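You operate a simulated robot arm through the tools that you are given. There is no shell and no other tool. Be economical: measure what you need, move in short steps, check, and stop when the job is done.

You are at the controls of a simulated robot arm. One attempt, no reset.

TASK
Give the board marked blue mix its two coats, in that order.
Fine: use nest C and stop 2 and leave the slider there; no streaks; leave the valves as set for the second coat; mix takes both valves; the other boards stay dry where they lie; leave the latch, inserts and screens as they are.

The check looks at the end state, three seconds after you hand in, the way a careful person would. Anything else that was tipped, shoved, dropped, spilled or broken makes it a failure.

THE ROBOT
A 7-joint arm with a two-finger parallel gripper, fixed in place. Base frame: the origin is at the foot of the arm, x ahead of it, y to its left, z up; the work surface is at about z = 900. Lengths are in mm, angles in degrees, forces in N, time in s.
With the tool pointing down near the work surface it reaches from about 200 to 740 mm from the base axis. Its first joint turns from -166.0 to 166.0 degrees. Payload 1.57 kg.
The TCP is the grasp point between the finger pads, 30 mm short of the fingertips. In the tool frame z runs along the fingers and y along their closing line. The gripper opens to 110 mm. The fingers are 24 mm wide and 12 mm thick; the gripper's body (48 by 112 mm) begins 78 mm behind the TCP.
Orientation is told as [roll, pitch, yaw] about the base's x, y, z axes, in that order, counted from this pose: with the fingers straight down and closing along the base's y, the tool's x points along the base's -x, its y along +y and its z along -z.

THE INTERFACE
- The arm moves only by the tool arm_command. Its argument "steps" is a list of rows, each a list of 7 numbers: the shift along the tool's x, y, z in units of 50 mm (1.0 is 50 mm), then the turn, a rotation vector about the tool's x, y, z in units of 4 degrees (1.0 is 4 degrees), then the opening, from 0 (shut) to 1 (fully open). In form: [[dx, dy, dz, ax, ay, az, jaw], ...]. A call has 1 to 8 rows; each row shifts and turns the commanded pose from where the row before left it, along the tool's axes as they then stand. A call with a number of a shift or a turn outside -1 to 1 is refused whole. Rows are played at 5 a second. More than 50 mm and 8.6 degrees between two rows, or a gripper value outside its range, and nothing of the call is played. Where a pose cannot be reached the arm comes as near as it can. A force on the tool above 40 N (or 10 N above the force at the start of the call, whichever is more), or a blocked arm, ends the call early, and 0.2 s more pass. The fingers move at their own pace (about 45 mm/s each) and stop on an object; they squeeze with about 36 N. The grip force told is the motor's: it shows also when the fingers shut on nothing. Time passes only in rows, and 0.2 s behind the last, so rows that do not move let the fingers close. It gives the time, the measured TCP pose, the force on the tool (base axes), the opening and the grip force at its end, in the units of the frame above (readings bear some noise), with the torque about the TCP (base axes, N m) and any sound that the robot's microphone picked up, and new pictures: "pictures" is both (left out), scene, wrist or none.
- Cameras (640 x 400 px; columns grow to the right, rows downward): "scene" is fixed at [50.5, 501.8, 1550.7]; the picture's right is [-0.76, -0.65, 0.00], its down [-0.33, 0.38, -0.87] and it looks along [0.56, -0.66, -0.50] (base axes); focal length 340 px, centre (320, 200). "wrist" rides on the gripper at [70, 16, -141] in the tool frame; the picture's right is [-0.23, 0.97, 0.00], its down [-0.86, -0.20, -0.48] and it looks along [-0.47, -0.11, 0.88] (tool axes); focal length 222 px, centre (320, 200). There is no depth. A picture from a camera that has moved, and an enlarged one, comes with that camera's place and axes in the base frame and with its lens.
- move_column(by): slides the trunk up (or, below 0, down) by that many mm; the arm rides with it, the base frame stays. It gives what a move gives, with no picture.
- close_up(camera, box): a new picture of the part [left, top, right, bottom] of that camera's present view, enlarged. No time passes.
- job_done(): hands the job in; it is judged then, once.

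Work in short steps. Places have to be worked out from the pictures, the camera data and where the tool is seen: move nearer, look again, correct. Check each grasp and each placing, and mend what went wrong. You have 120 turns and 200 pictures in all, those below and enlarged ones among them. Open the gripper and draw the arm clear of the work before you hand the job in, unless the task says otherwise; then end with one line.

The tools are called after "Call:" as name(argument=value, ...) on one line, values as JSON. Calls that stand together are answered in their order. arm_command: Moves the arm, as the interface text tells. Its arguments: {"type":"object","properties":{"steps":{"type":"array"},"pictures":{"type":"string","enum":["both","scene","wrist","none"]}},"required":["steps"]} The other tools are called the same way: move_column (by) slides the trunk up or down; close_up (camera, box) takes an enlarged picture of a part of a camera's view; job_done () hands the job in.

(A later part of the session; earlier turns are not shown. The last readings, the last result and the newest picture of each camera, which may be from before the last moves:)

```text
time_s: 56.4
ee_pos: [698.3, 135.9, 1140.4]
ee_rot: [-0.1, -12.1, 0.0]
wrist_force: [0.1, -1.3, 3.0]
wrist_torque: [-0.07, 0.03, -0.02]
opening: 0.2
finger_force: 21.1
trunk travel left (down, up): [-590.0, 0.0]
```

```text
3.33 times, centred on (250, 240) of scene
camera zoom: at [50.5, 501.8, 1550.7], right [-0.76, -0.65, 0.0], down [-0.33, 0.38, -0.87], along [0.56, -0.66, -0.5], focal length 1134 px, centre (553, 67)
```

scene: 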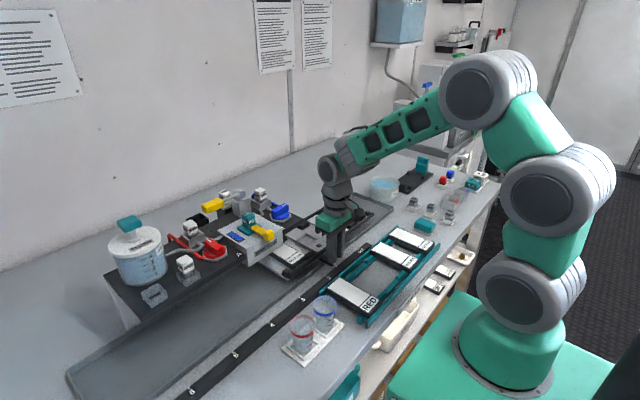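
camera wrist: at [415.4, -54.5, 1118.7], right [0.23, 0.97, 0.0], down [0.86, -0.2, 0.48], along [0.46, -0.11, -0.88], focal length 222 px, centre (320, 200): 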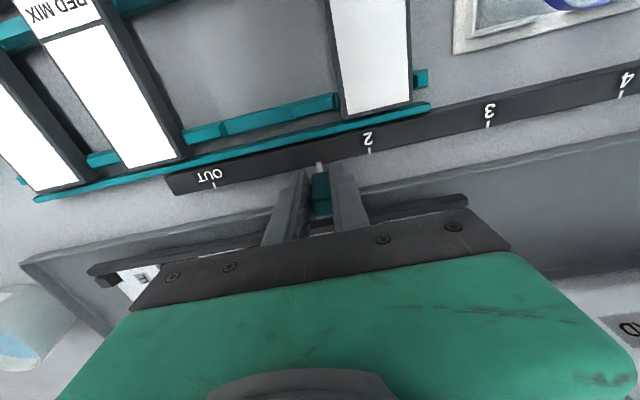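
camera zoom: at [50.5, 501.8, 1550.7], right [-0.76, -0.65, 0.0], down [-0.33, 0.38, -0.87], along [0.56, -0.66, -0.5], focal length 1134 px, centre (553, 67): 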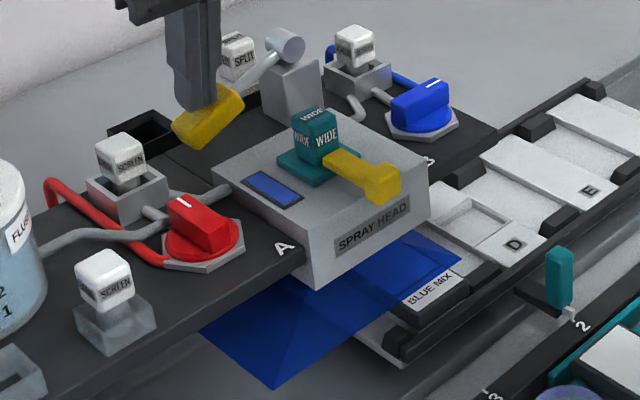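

The blue fan is running over the board. I'll hold briefly, then release and check.

Call:
arm_command(steps=[[0, 0, 0, 0, 0, 0, 0], [0, 0, 0, 0, 0, 0, 0], [-0.06, 0, -0.4, 0, 0, 0, 0], [-0.08, 0, -0.5, 0, 0, 0, 0]], pictures="none")

Call:
close_up(camera="scene", box=[200, 200, 330, 300])

```text
time_s: 57.4
ee_pos: [697.3, 137.4, 1185.3]
ee_rot: [-0.2, -11.9, 0.1]
wrist_force: [0.1, 0.1, 0.1]
wrist_torque: [0.0, 0.0, -0.02]
opening: 0.1
finger_force: 21.9
trunk travel left (down, up): [-590.0, 0.0]
```

```text
4.00 times, centred on (265, 250) of scene
camera zoom: at [50.5, 501.8, 1550.7], right [-0.76, -0.65, 0.0], down [-0.33, 0.38, -0.87], along [0.56, -0.66, -0.5], focal length 1361 px, centre (540, 0)
```

zoom: 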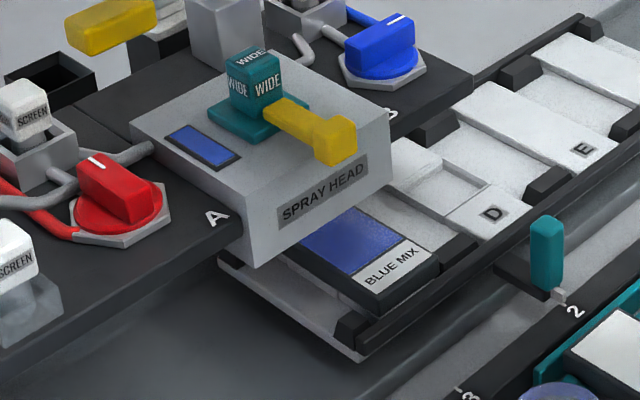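

The board face is now blue. Zooming in to judge the coat, then I'll bring the slider back to OUT so the flush doesn't hit the board.

Call:
close_up(camera="scene", box=[260, 240, 315, 285])

Call:
arm_command(steps=[[0.6, -0.6, -0.4, 0, 1, 0, 0.3], [0.6, -0.6, 0, 0, 1, 0, 0.5], [0.6, -0.6, 0, 0, 1, 0, 0.5], [0.6, -0.6, 0, 0, 0, 0, 0.5], [0.7, -0.6, 0, 0, 0, 0, 0.5], [0.7, -0.3, 0, 0, 0, 0, 0.5], [0.3, 0, 0, 0, 0, 0, 0.5]], pictures="wrist")

```text
8.89 times, centred on (288, 262) of scene
camera zoom: at [50.5, 501.8, 1550.7], right [-0.76, -0.65, 0.0], down [-0.33, 0.38, -0.87], along [0.56, -0.66, -0.5], focal length 3024 px, centre (609, -356)
```

zoom: 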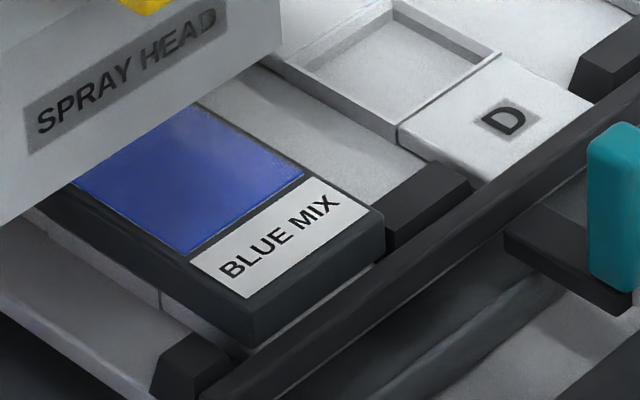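

```text
time_s: 59.0
ee_pos: [487.9, -28.3, 1191.9]
ee_rot: [0.0, 0.0, 0.1]
wrist_force: [-0.1, -0.5, -0.1]
wrist_torque: [-0.01, 0.01, -0.02]
opening: 55.2
finger_force: 0.0
trunk travel left (down, up): [-590.0, 0.0]
camera wrist: at [417.9, -11.5, 1333.1], right [0.23, 0.97, 0.0], down [0.86, -0.2, 0.48], along [0.47, -0.11, -0.88], focal length 222 px, centre (320, 200)
```

wrist: 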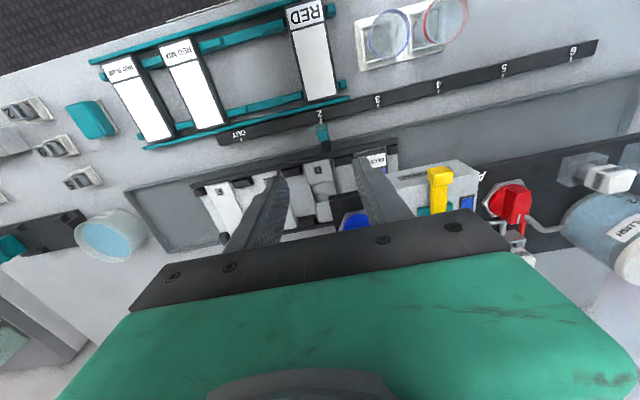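

Fully blue coat. I'm right above the handle; descend 213 mm and grip it.

Call:
arm_command(steps=[[0.03, 0.04, 0.9, 0, 0, 0, 0.5], [0, 0, 0.9, 0, 0, 0, 0.5], [0, 0, 0.9, 0, 0, 0, 0.5], [0, 0, 0.9, 0, 0, 0, 0.5], [0, 0, 0.67, 0, 0, 0, 0.5], [0, 0, 0, 0, 0, 0, 0], [0, 0, 0, 0, 0, 0, 0], [0, 0, 0, 0, 0, 0, 0]], pictures="wrist")

```text
time_s: 60.8
ee_pos: [485.6, -26.7, 979.2]
ee_rot: [0.0, 0.1, 0.0]
wrist_force: [0.7, 2.3, -2.1]
wrist_torque: [0.22, -0.33, -0.07]
opening: 17.9
finger_force: 19.5
trunk travel left (down, up): [-590.0, 0.0]
camera wrist: at [416.2, -9.1, 1119.7], right [0.23, 0.97, 0.0], down [0.86, -0.2, 0.48], along [0.47, -0.11, -0.88], focal length 222 px, centre (320, 200)
```

wrist: 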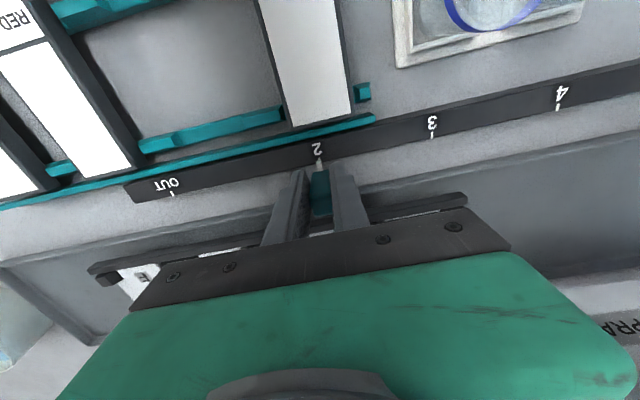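

Gripped. I'll slide it back toward OUT (147 mm).

Call:
arm_command(steps=[[0, -0.1, 0, 0, 0, 0, 0], [0, -0.25, 0, 0, 0, 0, 0], [0, -0.4, 0, 0, 0, 0, 0], [0, -0.45, 0, 0, 0, 0, 0], [0, -0.45, 0, 0, 0, 0, 0], [0, -0.45, 0, 0, 0, 0, 0], [0, -0.4, 0, 0, 0, 0, 0], [0, -0.25, 0, 0, 0, 0, 0]], pictures="none")

Call:
arm_command(steps=[[0, -0.13, 0, 0, 0, 0, 0], [0, -0.05, 0, 0, 0, 0, 0], [0, 0, 0, 0, 0, 0, 0.3], [0, 0, 0, 0, 0, 0, 0.45], [0, 0, -0.5, 0, 0, 0, 0.45], [0, 0, -0.9, 0, 0, 0, 0.45], [0, 0, -0.9, 0, 0, 0, 0.45]], pictures="both")

```text
time_s: 62.6
ee_pos: [486.9, -164.3, 979.5]
ee_rot: [0.0, 0.2, -0.1]
wrist_force: [-5.7, -0.8, -3.9]
wrist_torque: [0.29, 0.29, 0.17]
opening: 17.9
finger_force: 32.7
trunk travel left (down, up): [-590.0, 0.0]
```

```text
time_s: 64.2
ee_pos: [485.5, -173.1, 1094.6]
ee_rot: [0.0, 0.0, 0.1]
wrist_force: [0.3, -0.5, 0.0]
wrist_torque: [0.0, 0.0, -0.01]
opening: 49.4
finger_force: 0.1
trunk travel left (down, up): [-590.0, 0.0]
camera wrist: at [415.9, -156.0, 1234.6], right [0.23, 0.97, 0.0], down [0.86, -0.2, 0.48], along [0.47, -0.11, -0.88], focal length 222 px, centre (320, 200)
```

scene: 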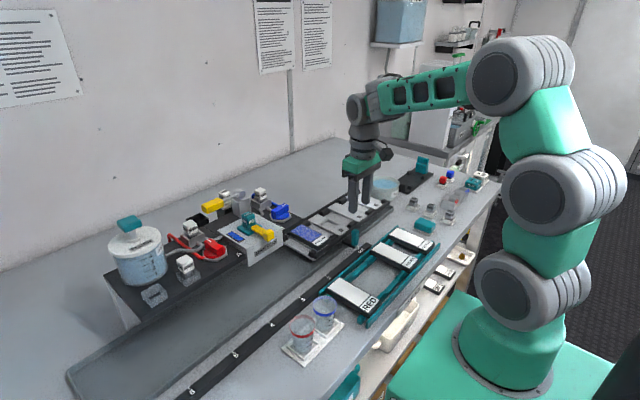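
wrist: 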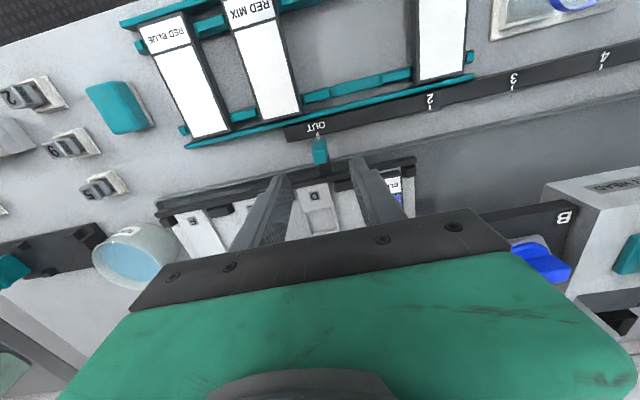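

Call:
close_up(camera="scene", box=[270, 205, 350, 265])

Call:
close_up(camera="scene", box=[90, 205, 190, 295])

```text
6.67 times, centred on (310, 235) of scene
camera zoom: at [50.5, 501.8, 1550.7], right [-0.76, -0.65, 0.0], down [-0.33, 0.38, -0.87], along [0.56, -0.66, -0.5], focal length 2268 px, centre (387, -33)
```

zoom: 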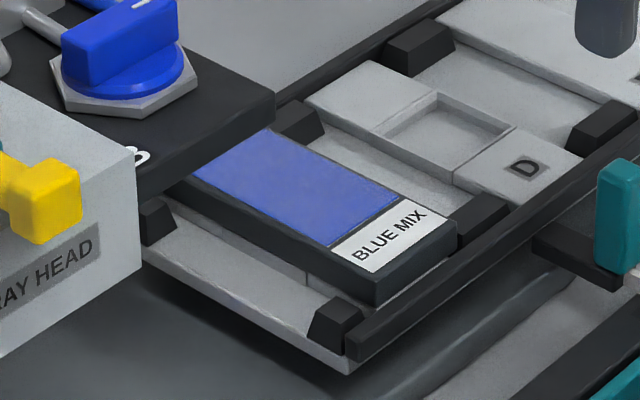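

```text
4.44 times, centred on (140, 250) of scene
camera zoom: at [50.5, 501.8, 1550.7], right [-0.76, -0.65, 0.0], down [-0.33, 0.38, -0.87], along [0.56, -0.66, -0.5], focal length 1512 px, centre (1120, -22)
```

zoom: 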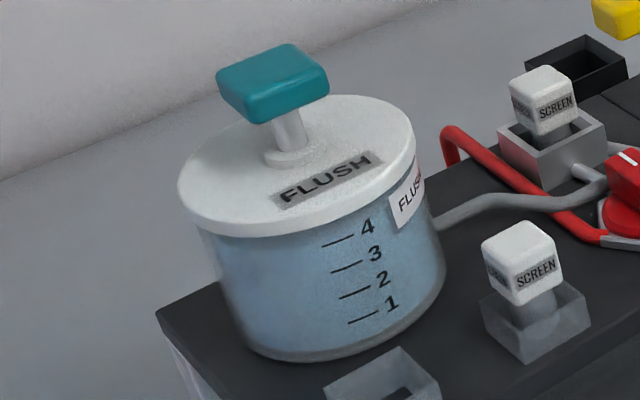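

The blue coat is uniform and the slider is at OUT. The flush plunger knob is at ≈(671,326,1191), at 746 mm radius, so I need a tilted tool there. I rise and travel over first.

Call:
arm_command(steps=[[0, 0, -0.95, 0, 0, 0, 0], [0, 0, -0.95, 0, 0, 0, 0], [0, 0, -0.95, 0, 0, 0, 0], [0, 0.9, -0.4, 0, 0, 0, 0], [-0.2, 0.95, 0, 0, 0, 0, 0], [-0.2, 0.95, 0, 0, 0, 0, 0], [-0.2, 0.95, 0, 0, 0, 0, 0], [-0.2, 0.95, 0, 0, 0, 0, 0]], pictures="none")

Call:
arm_command(steps=[[-0.2, 0.95, 0, 0, 0, 0, 0], [-0.2, 0.95, 0, 0, 0, 0, 0], [-0.2, 0.95, 0, 0, 0, 0, 0], [-0.2, 0.9, 0, 0, 0, -1, 0], [0, 0, 0, 0, 0, -1, 0], [0, 0, 0, 0, 0, -1, 0], [0, 0, 0, 0, 0, -1, 0], [0, 0, 0, 0, 0, -1, 0]], pictures="none")

Call:
arm_command(steps=[[0, 0, 0, 0, 0, -1, 0], [0, 0, 0, 0, 0, -0.5, 0], [0, 0, 0, 0, -1, 0, 0], [0, 0, 0, 0, -1, 0, 0], [0, 0, 0, 0, -1, 0, 0], [0, 0, 0, 0, -1, 0, 0], [0, 0, 0, 0, -1, 0, 0], [0, 0, 0, 0, -1, 0, 0]], pictures="both")

```text
time_s: 66.0
ee_pos: [527.2, 63.7, 1256.2]
ee_rot: [0.0, 0.0, 0.0]
wrist_force: [0.4, 0.3, 1.0]
wrist_torque: [0.01, 0.0, 0.02]
opening: 0.0
finger_force: 21.8
trunk travel left (down, up): [-590.0, 0.0]
```

```text
time_s: 67.8
ee_pos: [568.0, 251.0, 1257.5]
ee_rot: [0.0, 0.0, 20.2]
wrist_force: [0.2, 0.0, 0.2]
wrist_torque: [0.0, 0.01, -0.03]
opening: 0.2
finger_force: 21.5
trunk travel left (down, up): [-590.0, 0.0]
```

```text
time_s: 69.6
ee_pos: [565.6, 250.6, 1255.9]
ee_rot: [0.0, -24.1, 26.0]
wrist_force: [-0.1, -0.2, -0.1]
wrist_torque: [-0.02, -0.01, -0.02]
opening: 0.2
finger_force: 20.9
trunk travel left (down, up): [-590.0, 0.0]
camera wrist: at [449.5, 212.3, 1356.8], right [-0.24, 0.97, 0.09], down [0.61, 0.08, 0.79], along [0.75, 0.25, -0.61], focal length 222 px, centre (320, 200)
```

scene: 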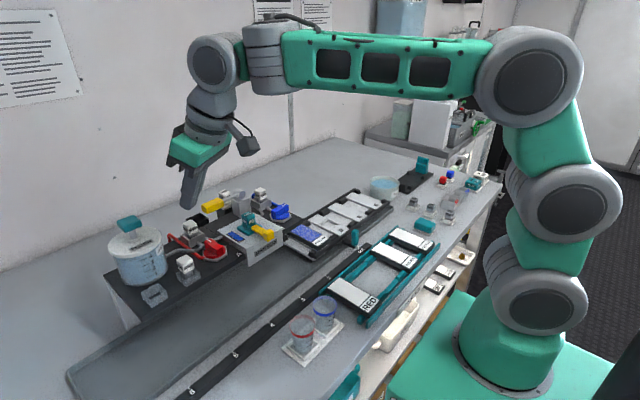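
wrist: 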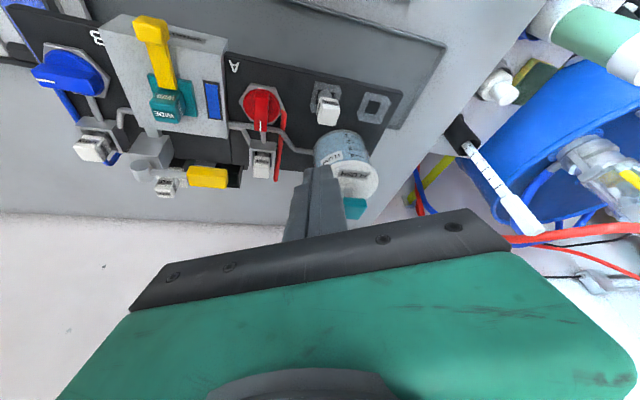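

The knob is confirmed at ≈(666,327,1191). I approach to just above it along the tilted axes.

Call:
arm_command(steps=[[-0.57, 0.165, 0.34, 0, 0, 0, 0], [-0.57, 0.165, 0.34, 0, 0, 0, 0], [-0.57, 0.165, 0.34, 0, 0, 0, 0], [0, 0, 0, 0, 0, 0, 0]], pictures="wrist")

Call:
close_up(camera="scene", box=[80, 150, 240, 290])

```text
time_s: 70.6
ee_pos: [644.9, 316.2, 1243.7]
ee_rot: [0.0, -24.0, 26.0]
wrist_force: [0.0, -1.1, -0.1]
wrist_torque: [0.01, 0.0, 0.02]
opening: 0.0
finger_force: 21.3
trunk travel left (down, up): [-590.0, 0.0]
camera wrist: at [527.7, 278.0, 1344.9], right [-0.24, 0.97, 0.09], down [0.61, 0.08, 0.79], along [0.75, 0.25, -0.61], focal length 222 px, centre (320, 200)
```

wrist: 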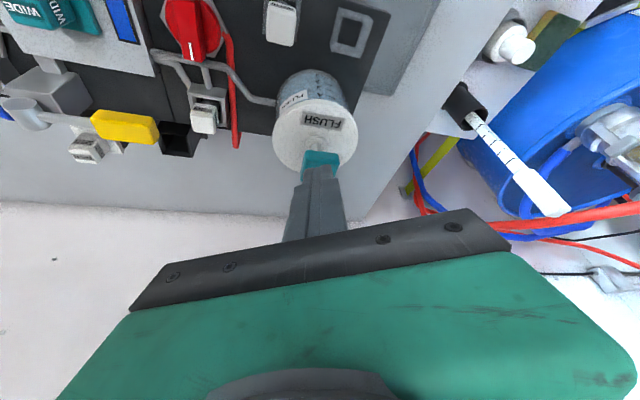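

```text
2.86 times, centred on (160, 220) of scene
camera zoom: at [50.5, 501.8, 1550.7], right [-0.76, -0.65, 0.0], down [-0.33, 0.38, -0.87], along [0.56, -0.66, -0.5], focal length 972 px, centre (777, 143)
```

zoom: 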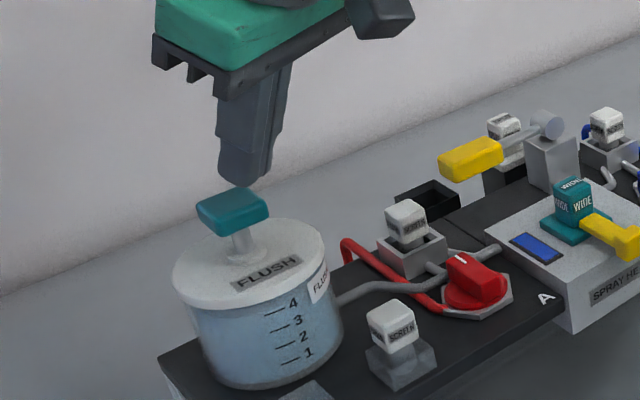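

Aligned over the knob. I move in to contact, then press vertically.

Call:
arm_command(steps=[[0, 0, 0.45, 0, 0, 0, 0], [0.08, 0, 0.18, 0, 0, 0, 0], [0.08, 0, 0.18, 0, 0, 0, 0]], pictures="none")

Call:
close_up(camera="scene", box=[80, 150, 280, 310])

```text
time_s: 71.4
ee_pos: [653.6, 318.4, 1205.7]
ee_rot: [0.0, -24.1, 26.0]
wrist_force: [3.6, 1.2, 6.2]
wrist_torque: [0.02, -0.13, 0.0]
opening: 0.2
finger_force: 21.3
trunk travel left (down, up): [-590.0, 0.0]
heard: click
```

```text
2.50 times, centred on (180, 230) of scene
camera zoom: at [50.5, 501.8, 1550.7], right [-0.76, -0.65, 0.0], down [-0.33, 0.38, -0.87], along [0.56, -0.66, -0.5], focal length 850 px, centre (670, 125)
```

zoom: 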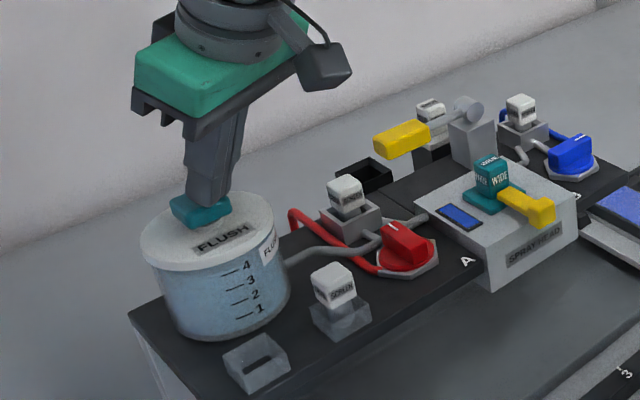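

A click was heard. I release by lifting back up and check the window.

Call:
arm_command(steps=[[-0.16, 0, -0.36, 0, 0, 0, 0], [-0.2, 0, -0.5, 0, 0, 0, 0], [0, 0, 0, 0, 0, 0, 0]], pictures="none")

Call:
close_up(camera="scene", box=[90, 180, 290, 310])

```text
time_s: 72.2
ee_pos: [651.3, 320.2, 1250.1]
ee_rot: [-0.1, -23.9, 26.0]
wrist_force: [0.3, -0.1, -0.5]
wrist_torque: [0.0, -0.01, 0.0]
opening: 0.1
finger_force: 21.4
trunk travel left (down, up): [-590.0, 0.0]
```

```text
3.08 times, centred on (190, 245) of scene
camera zoom: at [50.5, 501.8, 1550.7], right [-0.76, -0.65, 0.0], down [-0.33, 0.38, -0.87], along [0.56, -0.66, -0.5], focal length 1047 px, centre (720, 62)
```

zoom: 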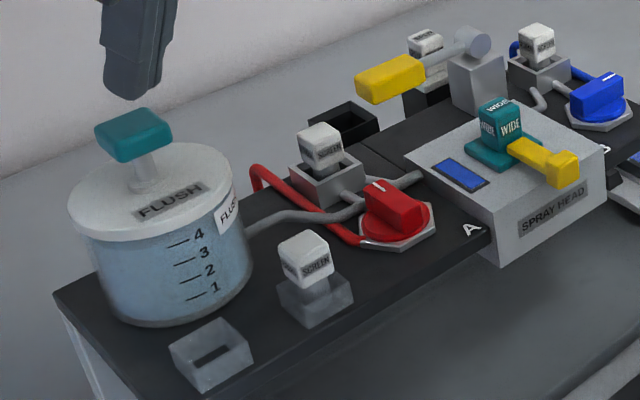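

The knob springs back; I compare the window closely.

Call:
close_up(camera="scene", box=[215, 220, 265, 255])

Call:
close_up(camera="scene", box=[100, 205, 180, 290])

```text
11.43 times, centred on (240, 238) of scene
camera zoom: at [50.5, 501.8, 1550.7], right [-0.76, -0.65, 0.0], down [-0.33, 0.38, -0.87], along [0.56, -0.66, -0.5], focal length 3888 px, centre (1234, -229)
```

zoom: 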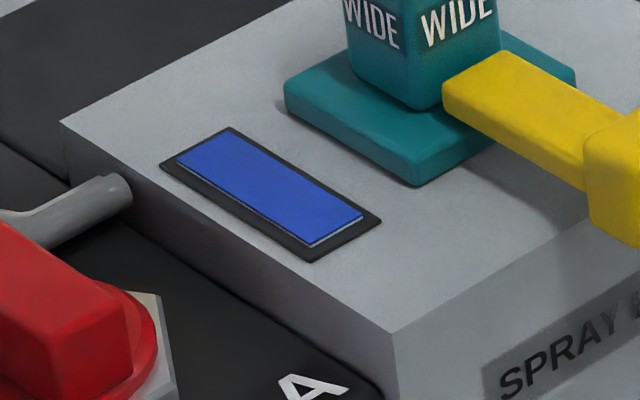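

```text
4.71 times, centred on (140, 248) of scene
camera zoom: at [50.5, 501.8, 1550.7], right [-0.76, -0.65, 0.0], down [-0.33, 0.38, -0.87], along [0.56, -0.66, -0.5], focal length 1601 px, centre (1167, -24)
```

zoom: 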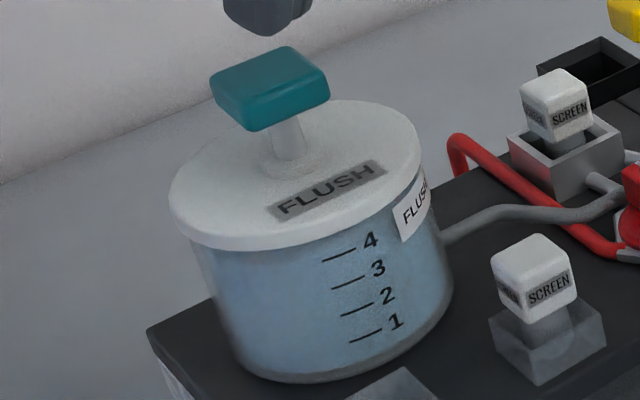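

The window is still blue, possibly with a thin clear edge. I'll do a second, deeper stroke and compare.

Call:
arm_command(steps=[[0.2, 0, 0.5, 0, 0, 0, 0], [0.16, 0, 0.36, 0, 0, 0, 0], [0.04, 0, 0.09, 0, 0, 0, 0], [0, 0, 0, 0, 0, 0, 0]], pictures="none")

Call:
close_up(camera="scene", box=[90, 180, 290, 310])

Call:
close_up(camera="scene", box=[215, 220, 265, 255])

```text
time_s: 73.2
ee_pos: [654.0, 318.6, 1202.9]
ee_rot: [0.0, -24.4, 25.9]
wrist_force: [1.8, 2.6, 16.2]
wrist_torque: [-0.03, -0.11, -0.01]
opening: 0.0
finger_force: 20.9
trunk travel left (down, up): [-590.0, 0.0]
heard: click
```

```text
3.08 times, centred on (190, 245) of scene
camera zoom: at [50.5, 501.8, 1550.7], right [-0.76, -0.65, 0.0], down [-0.33, 0.38, -0.87], along [0.56, -0.66, -0.5], focal length 1047 px, centre (720, 62)
```

zoom: 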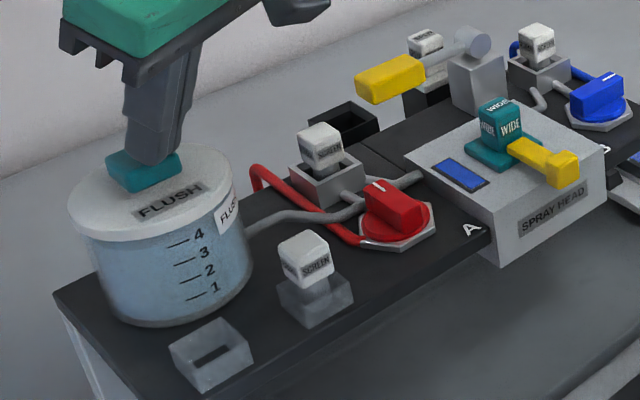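

```text
11.43 times, centred on (240, 238) of scene
camera zoom: at [50.5, 501.8, 1550.7], right [-0.76, -0.65, 0.0], down [-0.33, 0.38, -0.87], along [0.56, -0.66, -0.5], focal length 3888 px, centre (1234, -229)
```

zoom: 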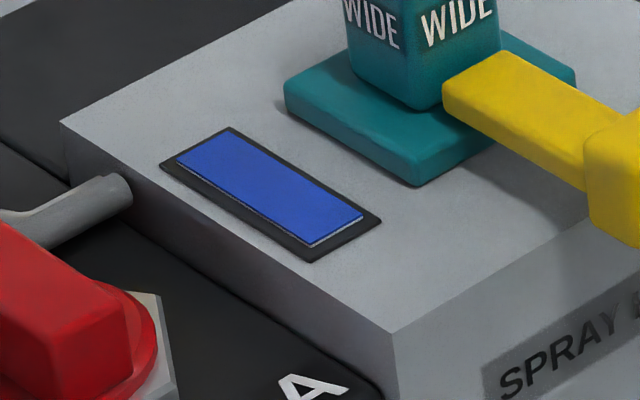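

I'm at the bottom of the stroke. I hold it down a moment to see whether the flush needs time.

Call:
arm_command(steps=[[0, 0, 0, 0, 0, 0, 0], [0, 0, 0, 0, 0, 0, 0], [0, 0, 0, 0, 0, 0, 0], [0, 0, 0, 0, 0, 0, 0], [0, 0, 0, 0, 0, 0, 0]], pictures="none")

Call:
close_up(camera="scene", box=[170, 190, 310, 320])

```text
time_s: 74.4
ee_pos: [651.3, 319.9, 1202.3]
ee_rot: [0.0, -24.3, 26.0]
wrist_force: [4.4, 2.9, 25.9]
wrist_torque: [-0.07, -0.3, 0.06]
opening: 0.0
finger_force: 21.4
trunk travel left (down, up): [-590.0, 0.0]
```

```text
3.08 times, centred on (240, 255) of scene
camera zoom: at [50.5, 501.8, 1550.7], right [-0.76, -0.65, 0.0], down [-0.33, 0.38, -0.87], along [0.56, -0.66, -0.5], focal length 1047 px, centre (566, 31)
```

zoom: 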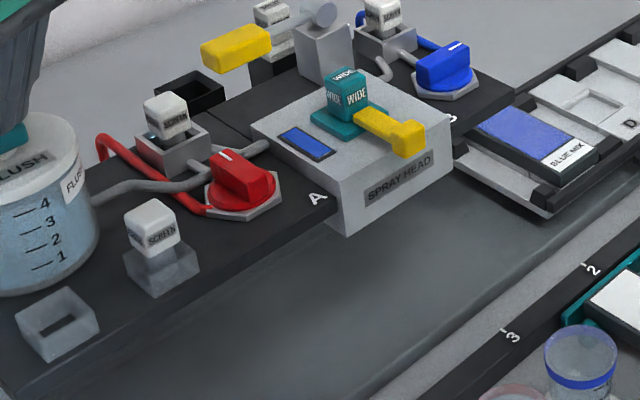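

No change from holding. I'll try a couple more strokes in case several are needed.

Call:
arm_command(steps=[[-0.2, 0, -0.45, 0, 0, 0, 0], [-0.16, 0, -0.36, 0, 0, 0, 0], [0.16, 0, 0.36, 0, 0, 0, 0], [0.2, 0, 0.45, 0, 0, 0, 0], [-0.2, 0, -0.45, 0, 0, 0, 0], [-0.16, 0, -0.36, 0, 0, 0, 0], [0, 0, 0, 0, 0, 0, 0]], pictures="none")

Call:
close_up(camera="scene", box=[90, 190, 290, 310])

```text
time_s: 76.0
ee_pos: [653.3, 320.5, 1243.1]
ee_rot: [0.0, -23.9, 26.1]
wrist_force: [-0.5, 0.4, -0.1]
wrist_torque: [0.01, 0.01, 0.03]
opening: 0.0
finger_force: 21.1
trunk travel left (down, up): [-590.0, 0.0]
heard: click
```

```text
3.20 times, centred on (190, 250) of scene
camera zoom: at [50.5, 501.8, 1550.7], right [-0.76, -0.65, 0.0], down [-0.33, 0.38, -0.87], along [0.56, -0.66, -0.5], focal length 1088 px, centre (736, 40)
```

zoom: 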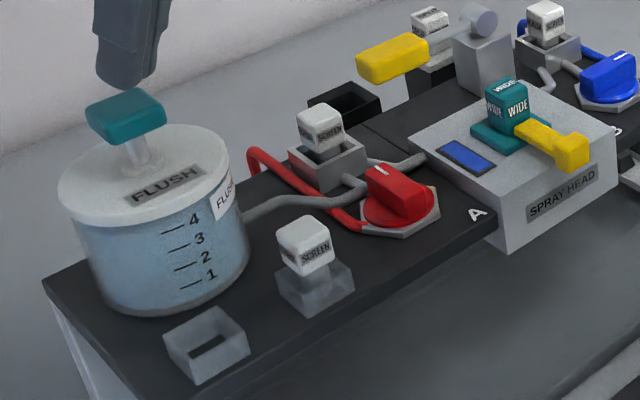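

Three clicks but the window stays blue. Valve B is still open, so the flush may only run with the valves shut. I'll go shut B and flush again, retreating and untilting first.

Call:
arm_command(steps=[[0.3, 0, -0.2, 0, 1, 0, 0], [0.3, 0, -0.2, 0, 1, 0, 0], [0.3, 0, -0.2, 0, 1, 0, 0], [0.3, 0, -0.2, 0, 1, 0, 0], [0.3, 0, -0.2, 0, 1, 0, 0], [0.3, 0, -0.2, 0, 1, 0, 0], [0.27, -0.89, 0, 0, 0, 1, 0.3], [0, 0, 0, 0, 0, 1, 0.4]], pictures="none")

Call:
arm_command(steps=[[0, 0, 0, 0, 0, 1, 0.4], [0, 0, 0, 0, 0, 1, 0.4], [0, 0, 0, 0, 0, 1, 0.4], [0, 0, 0, 0, 0, 1, 0.4], [0, 0, 0, 0, 0, 1, 0.4], [0, 0, 0, 0, 0, 1, 0.4], [0, 0, 0, 0, 0, 1, 0.4], [0, 0, 0, 0, 0, 1, 0.4]], pictures="none")

Call:
arm_command(steps=[[0, 0, 0, 0, 0, 1, 0.4], [0, 0, 0, 0, 0, 1, 0.4], [0, 0, 0, 0, 0, 1, 0.4], [0, 0, 0, 0, 0, 1, 0.4], [0, 0, 0, 0, 0, 1, 0.4], [0, 0, 0, 0, 0, 1, 0.4], [0, 0, 0, 0, 0, 1, 0.4], [0, 0, 0, 0, 0, 1, 0.4]], pictures="none")

Call:
arm_command(steps=[[0, 0, 0, 0, 0, 1, 0.4], [0, 0, 0, 0, 0, 1, 0.4], [0, 0, 0, 0, 0, 1, 0.4], [0, 0, 0, 0, 0, 1, 0.4], [0, 0, 0, 0, 0, 1, 0.4], [0, 0, 0, 0, 0, 1, 0.4], [0, 0, 0, 0, 0, 1, 0.4], [0, 0, 0, 0, 0, 1, 0.4]], pictures="none")

```text
time_s: 77.8
ee_pos: [570.8, 229.1, 1280.6]
ee_rot: [0.1, 0.1, 18.0]
wrist_force: [0.5, -1.2, 0.2]
wrist_torque: [0.01, 0.0, 0.0]
opening: 44.2
finger_force: 0.6
trunk travel left (down, up): [-590.0, 0.0]
```

```text
time_s: 79.6
ee_pos: [569.3, 230.5, 1280.2]
ee_rot: [0.0, 0.0, -14.1]
wrist_force: [0.3, -0.6, -0.9]
wrist_torque: [0.03, 0.01, -0.01]
opening: 43.8
finger_force: 0.1
trunk travel left (down, up): [-590.0, 0.0]
```

```text
time_s: 81.4
ee_pos: [569.4, 230.0, 1278.9]
ee_rot: [0.0, -0.1, -46.1]
wrist_force: [0.5, -0.2, 0.4]
wrist_torque: [-0.02, 0.01, -0.03]
opening: 43.8
finger_force: 0.2
trunk travel left (down, up): [-590.0, 0.0]
```

```text
time_s: 83.2
ee_pos: [569.0, 230.0, 1280.3]
ee_rot: [0.0, 0.0, -78.2]
wrist_force: [0.5, 0.1, -0.2]
wrist_torque: [-0.03, -0.03, 0.0]
opening: 44.1
finger_force: 0.1
trunk travel left (down, up): [-590.0, 0.0]
```

Call:
arm_command(steps=[[0, 0, 0, 0, 0, 1, 0.4], [0, 0, 0, 0, 0, 1, 0.4], [0, 0, 0, 0, 0, 0.95, 0.4], [-0.906, 0.178, 0, 0, 0, 0, 0.4], [-0.906, 0.178, 0, 0, 0, 0, 0.4], [-0.906, 0.178, 0, 0, 0, 0, 0.4], [-0.906, 0.178, 0, 0, 0, 0, 0.4], [-0.906, 0.178, 0, 0, 0, 0, 0.4]], pictures="none")

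Call:
arm_command(steps=[[0, 0, 0.9, 0, 0, 0, 0.4], [0, 0, 0.9, 0, 0, 0, 0.4], [0, 0, 0.9, 0, 0, 0, 0.4], [0, 0, 0, 0, 0, 0, 0.4]], pictures="wrist")

```text
time_s: 85.0
ee_pos: [613.9, 1.8, 1280.9]
ee_rot: [-0.1, -0.1, -89.8]
wrist_force: [-0.3, 0.3, 0.8]
wrist_torque: [0.03, 0.0, -0.02]
opening: 43.8
finger_force: 0.0
trunk travel left (down, up): [-590.0, 0.0]
```

```text
time_s: 86.0
ee_pos: [615.2, 2.3, 1143.2]
ee_rot: [0.0, 0.1, -89.8]
wrist_force: [0.0, 0.0, -0.4]
wrist_torque: [-0.01, 0.0, 0.03]
opening: 44.0
finger_force: 0.0
trunk travel left (down, up): [-590.0, 0.0]
camera wrist: at [631.4, 73.1, 1284.5], right [0.97, -0.22, 0.0], down [-0.2, -0.86, 0.48], along [-0.11, -0.47, -0.88], focal length 222 px, centre (320, 200)
```

wrist: 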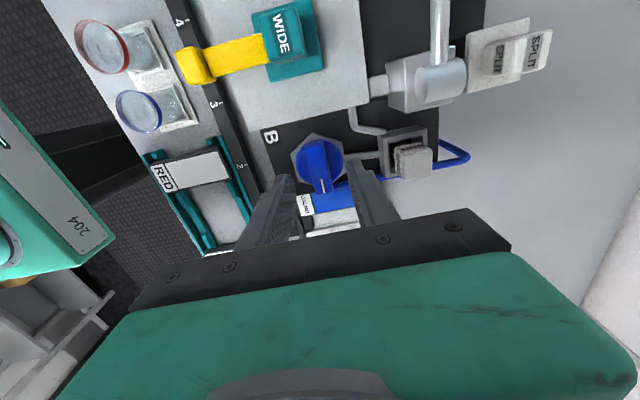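

Centred over valve B. I descend, grip, and turn it back.

Call:
arm_command(steps=[[0, 0, 0.4, 0, 0, 0, 0.4], [0, 0, 0.32, 0, 0, 0, 0.4], [0, 0, 0, 0, 0, 0, 0], [0, 0, 0, 0, 0, 0, 0], [0, 0, 0, 0, 0, 0, 0]], pictures="none")

Call:
arm_command(steps=[[0, 0, 0, 0, 0, -1, 0], [0, 0, 0, 0, 0, -1, 0], [0, 0, 0, 0, 0, -1, 0], [0, 0, 0, 0, 0, -1, 0], [0, 0, 0, 0, 0, -1, 0], [0, 0, 0, 0, 0, -1, 0], [0, 0, 0, 0, 0, -1, 0]], pictures="none")

```text
time_s: 87.2
ee_pos: [615.1, 3.2, 1108.0]
ee_rot: [0.0, 0.0, -89.8]
wrist_force: [-0.6, 0.7, -0.5]
wrist_torque: [0.02, -0.06, 0.0]
opening: 17.5
finger_force: 25.1
trunk travel left (down, up): [-590.0, 0.0]
```

```text
time_s: 88.8
ee_pos: [614.1, 1.6, 1108.2]
ee_rot: [-0.1, 0.0, -61.8]
wrist_force: [-6.4, -3.7, -5.1]
wrist_torque: [-0.73, -0.39, -0.04]
opening: 17.3
finger_force: 32.6
trunk travel left (down, up): [-590.0, 0.0]
```

Call:
arm_command(steps=[[0, -0.05, 0, 0, 0, -1, 0], [0, 0, 0, 0, 0, -1, 0], [0, 0, 0, 0, 0, -1, 0], [0, 0, 0, 0, 0, -1, 0], [0, 0, 0, 0, 0, -1, 0], [0, 0, 0, 0, 0, -1, 0], [0, 0, 0, 0, 0, -1, 0]], pictures="none")

Call:
arm_command(steps=[[0, -0.04, 0, 0, 0, -1, 0], [0, 0, 0, 0, 0, -1, 0], [0, 0, 0, 0, 0, -1, 0], [0, 0, 0, 0, 0, -1, 0], [0, 0, 0, 0, 0, -1, 0], [0, 0, 0, 0, 0, -1, 0], [0, 0, 0, 0, 0, -1, 0], [0, 0, 0, 0, 0, -1, 0]], pictures="none")

Call:
close_up(camera="scene", box=[210, 190, 310, 260])

```text
time_s: 90.4
ee_pos: [612.2, 2.3, 1108.4]
ee_rot: [-0.1, 0.0, -33.7]
wrist_force: [-4.3, -0.6, -10.8]
wrist_torque: [-0.23, -0.46, 0.02]
opening: 16.9
finger_force: 32.1
trunk travel left (down, up): [-590.0, 0.0]
```

```text
time_s: 92.2
ee_pos: [612.6, 0.5, 1109.2]
ee_rot: [-0.1, 0.0, -1.8]
wrist_force: [-1.6, 3.1, -7.9]
wrist_torque: [0.1, -0.5, 0.01]
opening: 17.3
finger_force: 32.3
trunk travel left (down, up): [-590.0, 0.0]
```

```text
5.71 times, centred on (260, 225) of scene
camera zoom: at [50.5, 501.8, 1550.7], right [-0.76, -0.65, 0.0], down [-0.33, 0.38, -0.87], along [0.56, -0.66, -0.5], focal length 1944 px, centre (663, 57)
```

zoom: 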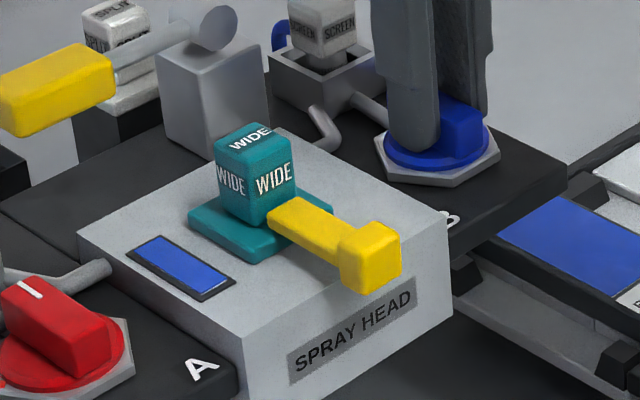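

B is shut again. I release, lift, and travel back to the flush plunger with the same tilt.

Call:
arm_command(steps=[[0, 0, 0, 0, 0, -0.5, 0], [0, 0, 0, 0, 0, 0, 0.3], [0, 0, 0, 0, 0, 0, 0.4], [0, 0, -0.6, 0, 0, 0, 0.4], [0, 0, -0.8, 0, 0, 0, 0.2], [0, 0, -0.8, 0, 0, 0, 0], [0, 0, -0.8, 0, 0, 0, 0]], pictures="none")

Call:
arm_command(steps=[[0.153, 0.83, 0, 0, 0, 0, 0], [0.153, 0.83, 0, 0, 0, 0, 0], [0.153, 0.83, 0, 0, 0, 0, 0], [0.153, 0.83, 0, 0, 0, 0, 0], [0.153, 0.83, 0, 0, 0, 0, 0], [0.153, 0.83, 0, 0, 0, 0, 0], [0, 0, 0, 0, 0, -1, 0], [0, 0, 0, 0, 0, -1, 0]], pictures="none")

Call:
arm_command(steps=[[0, 0, 0, 0, 0, -1, 0], [0, 0, 0, 0, 0, -1, 0], [0, 0, 0, 0, 0, -1, 0], [0, 0, 0, 0, 0, -1, 0], [0, 0, 0, 0, 0, -0.5, 0], [0, 0, 0, 0, -1, 0, 0], [0, 0, 0, 0, -1, 0, 0], [0, 0, 0, 0, -1, 0, 0]], pictures="none")

Call:
arm_command(steps=[[0, 0, 0, 0, -1, 0, 0], [0, 0, 0, 0, -1, 0, 0], [0, 0, 0, 0, -1, 0, 0], [0, 0, 0, 0, 0, 0, 0]], pictures="none")

```text
time_s: 93.8
ee_pos: [612.2, 1.0, 1260.4]
ee_rot: [0.0, 0.0, 0.3]
wrist_force: [0.3, -0.2, 0.2]
wrist_torque: [-0.01, 0.02, -0.01]
opening: 0.0
finger_force: 13.8
trunk travel left (down, up): [-590.0, 0.0]
```

```text
time_s: 95.6
ee_pos: [564.6, 248.8, 1259.2]
ee_rot: [0.0, 0.0, 8.2]
wrist_force: [1.1, -0.2, 0.7]
wrist_torque: [-0.02, 0.01, -0.03]
opening: 0.1
finger_force: 21.4
trunk travel left (down, up): [-590.0, 0.0]
```

```text
time_s: 97.4
ee_pos: [564.8, 248.9, 1258.8]
ee_rot: [0.0, -12.0, 26.1]
wrist_force: [-0.4, -0.2, 0.6]
wrist_torque: [-0.05, 0.04, 0.02]
opening: 0.0
finger_force: 21.9
trunk travel left (down, up): [-590.0, 0.0]
```

```text
time_s: 98.4
ee_pos: [565.1, 248.4, 1258.6]
ee_rot: [0.1, -24.0, 26.1]
wrist_force: [0.1, 0.3, -0.2]
wrist_torque: [0.03, -0.05, 0.01]
opening: 0.0
finger_force: 21.9
trunk travel left (down, up): [-590.0, 0.0]
```

Call:
arm_command(steps=[[-0.635, 0.177, 0.36, 0, 0, 0, 0], [-0.635, 0.177, 0.36, 0, 0, 0, 0], [-0.635, 0.177, 0.36, 0, 0, 0, 0], [0, 0, 0, 0, 0, 0, 0], [0.18, 0, 0.4, 0, 0, 0, 0], [0.17, 0, 0.39, 0, 0, 0, 0], [0, 0, 0, 0, 0, 0, 0]], pictures="none")

Call:
close_up(camera="scene", box=[90, 180, 290, 310])

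```text
time_s: 100.0
ee_pos: [651.4, 319.9, 1206.0]
ee_rot: [-0.1, -24.1, 26.2]
wrist_force: [-0.7, 0.2, 4.6]
wrist_torque: [-0.05, 0.01, 0.0]
opening: 0.0
finger_force: 21.3
trunk travel left (down, up): [-590.0, 0.0]
heard: click
```

```text
3.08 times, centred on (190, 245) of scene
camera zoom: at [50.5, 501.8, 1550.7], right [-0.76, -0.65, 0.0], down [-0.33, 0.38, -0.87], along [0.56, -0.66, -0.5], focal length 1047 px, centre (720, 62)
```

zoom: 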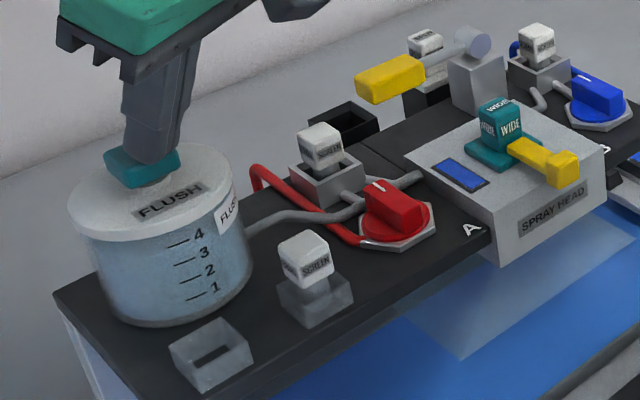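

Now the flush runs: a water fan is washing under the head. I hold, then release and check.

Call:
arm_command(steps=[[0, 0, 0, 0, 0, 0, 0], [0, 0, 0, 0, 0, 0, 0], [0, 0, 0, 0, 0, 0, 0], [0, 0, 0, 0, 0, 0, 0], [0, 0, 0, 0, 0, 0, 0]], pictures="none")

Call:
close_up(camera="scene", box=[150, 190, 330, 320])

```text
time_s: 101.2
ee_pos: [649.9, 321.6, 1205.8]
ee_rot: [-0.1, -24.0, 26.3]
wrist_force: [-2.6, 0.8, 5.5]
wrist_torque: [-0.06, 0.02, -0.03]
opening: 0.0
finger_force: 21.2
trunk travel left (down, up): [-590.0, 0.0]
```

```text
3.08 times, centred on (240, 255) of scene
camera zoom: at [50.5, 501.8, 1550.7], right [-0.76, -0.65, 0.0], down [-0.33, 0.38, -0.87], along [0.56, -0.66, -0.5], focal length 1047 px, centre (566, 31)
```

zoom: 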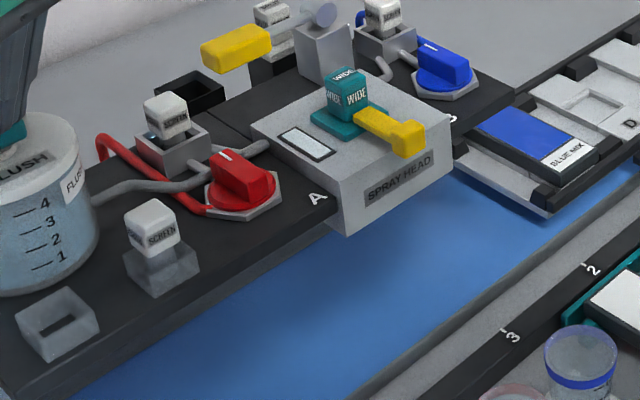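

The window is clear again, so the flush succeeded. I release and go to valve A at ≈(612,199), turning to yaw 0.

Call:
arm_command(steps=[[-0.2, 0, -0.45, 0, 0, 0, 0], [0.1, 0, -0.45, 0, 0, 0, 0], [0.3, 0, -0.2, 0, 1, 0, 0], [0.3, 0, -0.2, 0, 1, 0, 0], [0.3, 0, -0.2, 0, 1, 0, 0], [0.3, 0, -0.2, 0, 1, 0, 0], [0.3, 0, -0.2, 0, 1, 0, 0], [0.3, 0, -0.2, 0, 1, 0, 0]], pictures="none")

Call:
arm_command(steps=[[0, 0, 0, 0, 0, 1, 0.4], [0, 0, 0, 0, 0, 1, 0.4], [0, 0, 0, 0, 0, 1, 0.4], [0, 0, 0, 0, 0, 1, 0.4], [0, 0, 0, 0, 0, 1, 0.4], [0, 0, 0, 0, 0, 1, 0.4], [0, 0, 0, 0, 0, 0.5, 0.4]], pictures="both")

```text
time_s: 103.0
ee_pos: [548.9, 270.6, 1283.7]
ee_rot: [-0.1, 0.1, 26.2]
wrist_force: [0.4, 0.4, 0.2]
wrist_torque: [0.02, 0.02, 0.0]
opening: 0.1
finger_force: 21.1
trunk travel left (down, up): [-590.0, 0.0]
```

```text
time_s: 104.6
ee_pos: [548.6, 269.5, 1284.2]
ee_rot: [0.0, 0.0, 0.2]
wrist_force: [-0.3, 0.0, -0.2]
wrist_torque: [0.02, 0.01, 0.01]
opening: 44.2
finger_force: 0.2
trunk travel left (down, up): [-590.0, 0.0]
camera wrist: at [477.8, 287.4, 1425.2], right [0.23, 0.97, 0.0], down [0.86, -0.2, 0.48], along [0.47, -0.11, -0.88], focal length 222 px, centre (320, 200)
```

scene: 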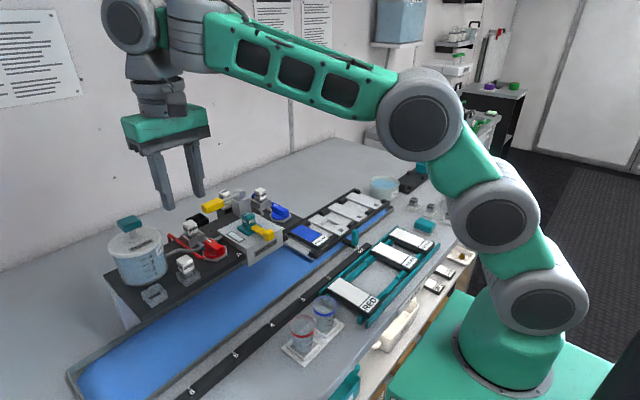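
wrist: 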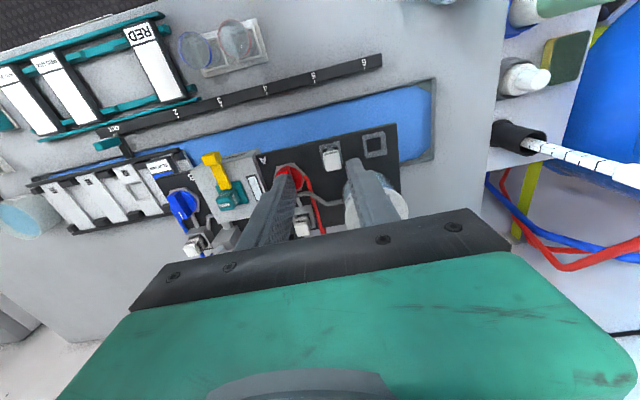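

The trough holds the wash water, and the board is intact. Now over valve A.

Call:
arm_command(steps=[[-0.42, -0.47, 0, 0, 0, 0, 0.4], [-0.42, -0.47, 0, 0, 0, 0, 0.4], [-0.43, -0.47, 0, 0, 0, 0, 0.4], [0, 0, 0.9, 0, 0, 0, 0.4], [0, 0, 0.9, 0, 0, 0, 0.4], [0, 0, 0.9, 0, 0, 0, 0.4], [0, 0, 0.3, 0, 0, 0, 0.4], [0, 0, 0, 0, 0, 0, 0.4]], pictures="none")

Call:
close_up(camera="wrist", box=[230, 90, 410, 260])

```text
time_s: 106.4
ee_pos: [611.2, 200.3, 1135.4]
ee_rot: [0.1, 0.1, 0.2]
wrist_force: [0.7, -0.9, -0.2]
wrist_torque: [-0.02, 0.0, 0.0]
opening: 43.7
finger_force: 0.0
trunk travel left (down, up): [-590.0, 0.0]
```

```text
2.35 times, centred on (320, 175) of wrist
camera zoom: at [541.6, 216.9, 1275.0], right [0.22, 0.97, 0.0], down [0.86, -0.2, 0.48], along [0.47, -0.11, -0.88], focal length 523 px, centre (320, 259)
```

zoom: 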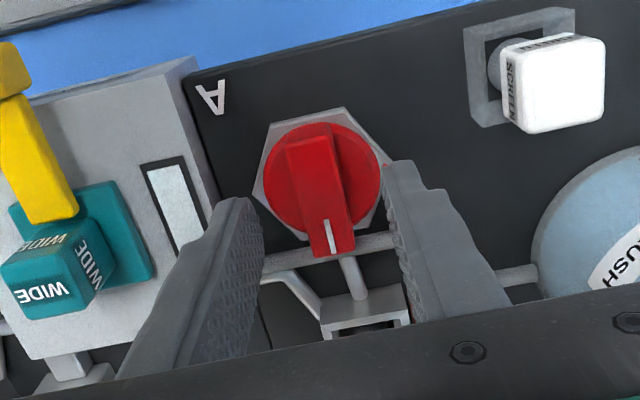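

Centred on A at ≈(612,201). I descend, grip and test a small turn the same way as B.

Call:
arm_command(steps=[[-0.01, 0.01, 0.3, 0, 0, 0, 0.4], [0, 0, 0.26, 0, 0, 0, 0.4], [0, 0, 0, 0, 0, 0, 0], [0, 0, 0, 0, 0, 0, 0], [0, 0, 0, 0, 0, 0, 0]], pictures="none")

Call:
arm_command(steps=[[0, 0, 0, 0, 0, 1, 0], [0, 0, 0, 0, 0, 1, 0]], pictures="none")

```text
time_s: 107.6
ee_pos: [612.9, 200.7, 1108.3]
ee_rot: [0.0, 0.0, 0.1]
wrist_force: [0.1, -1.7, 2.0]
wrist_torque: [-0.04, -0.07, -0.16]
opening: 17.2
finger_force: 25.4
trunk travel left (down, up): [-590.0, 0.0]
```

```text
time_s: 108.2
ee_pos: [612.3, 200.7, 1106.3]
ee_rot: [0.0, -0.1, -7.9]
wrist_force: [2.9, -1.8, 5.0]
wrist_torque: [0.1, 0.95, 0.01]
opening: 17.1
finger_force: 32.3
trunk travel left (down, up): [-590.0, 0.0]
```

It turns freely the same way. I continue the quarter turn.

Call:
arm_command(steps=[[0, 0, -0.02, 0, 0, 1, 0], [0, 0, 0, 0, 0, 1, 0], [0, 0, 0, 0, 0, 1, 0], [0, 0, 0, 0, 0, 1, 0], [0, 0, 0, 0, 0, 1, 0], [0, 0, 0, 0, 0, 1, 0], [0, 0, 0, 0, 0, 1, 0]], pictures="none")

Call:
arm_command(steps=[[0, 0, 0, 0, 0, 1, 0], [0, 0, 0, 0, 0, 1, 0], [0, 0, 0, 0, 0, 1, 0], [0, 0, 0, 0, 0, 1, 0], [0, 0, 0, 0, 0, 1, 0], [0, 0, 0, 0, 0, 1, 0]], pictures="none")

```text
time_s: 109.8
ee_pos: [613.8, 201.8, 1107.8]
ee_rot: [-0.2, 0.0, -35.8]
wrist_force: [4.9, 3.5, -5.9]
wrist_torque: [0.53, 0.09, 0.01]
opening: 17.1
finger_force: 32.1
trunk travel left (down, up): [-590.0, 0.0]
```

```text
time_s: 111.2
ee_pos: [613.7, 200.8, 1106.5]
ee_rot: [0.1, 0.0, -59.9]
wrist_force: [9.1, 8.2, -6.2]
wrist_torque: [0.78, 0.07, 0.04]
opening: 17.0
finger_force: 32.8
trunk travel left (down, up): [-590.0, 0.0]
```

Call:
arm_command(steps=[[0, 0.04, 0, 0, 0, 1, 0], [0, 0, 0, 0, 0, 1, 0], [0, 0, 0, 0, 0, 1, 0], [0, 0, 0, 0, 0, 1, 0], [0, 0, 0, 0, 0, 1, 0], [0, 0, 0, 0, 0, 1, 0], [0, 0, 0, 0, 0, 1, 0], [0, 0, 0, 0, 0, 1, 0]], pictures="none")

Call:
close_up(camera="scene", box=[170, 190, 310, 280])

```text
time_s: 113.0
ee_pos: [614.7, 202.3, 1107.6]
ee_rot: [0.1, 0.0, -91.7]
wrist_force: [4.2, 3.2, -4.4]
wrist_torque: [0.3, -0.09, 0.97]
opening: 17.2
finger_force: 32.3
trunk travel left (down, up): [-590.0, 0.0]
```

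```text
4.44 times, centred on (240, 235) of scene
camera zoom: at [50.5, 501.8, 1550.7], right [-0.76, -0.65, 0.0], down [-0.33, 0.38, -0.87], along [0.56, -0.66, -0.5], focal length 1512 px, centre (676, 44)
```

zoom: 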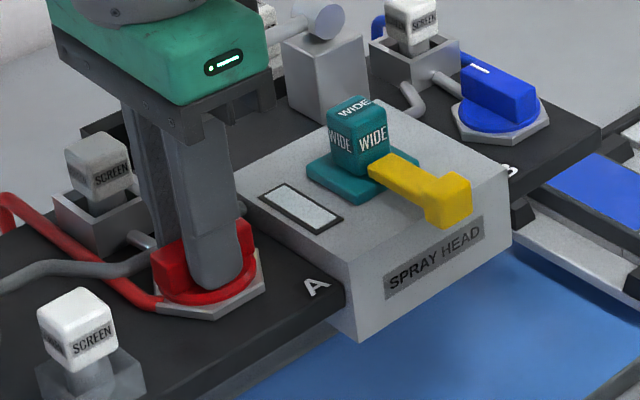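

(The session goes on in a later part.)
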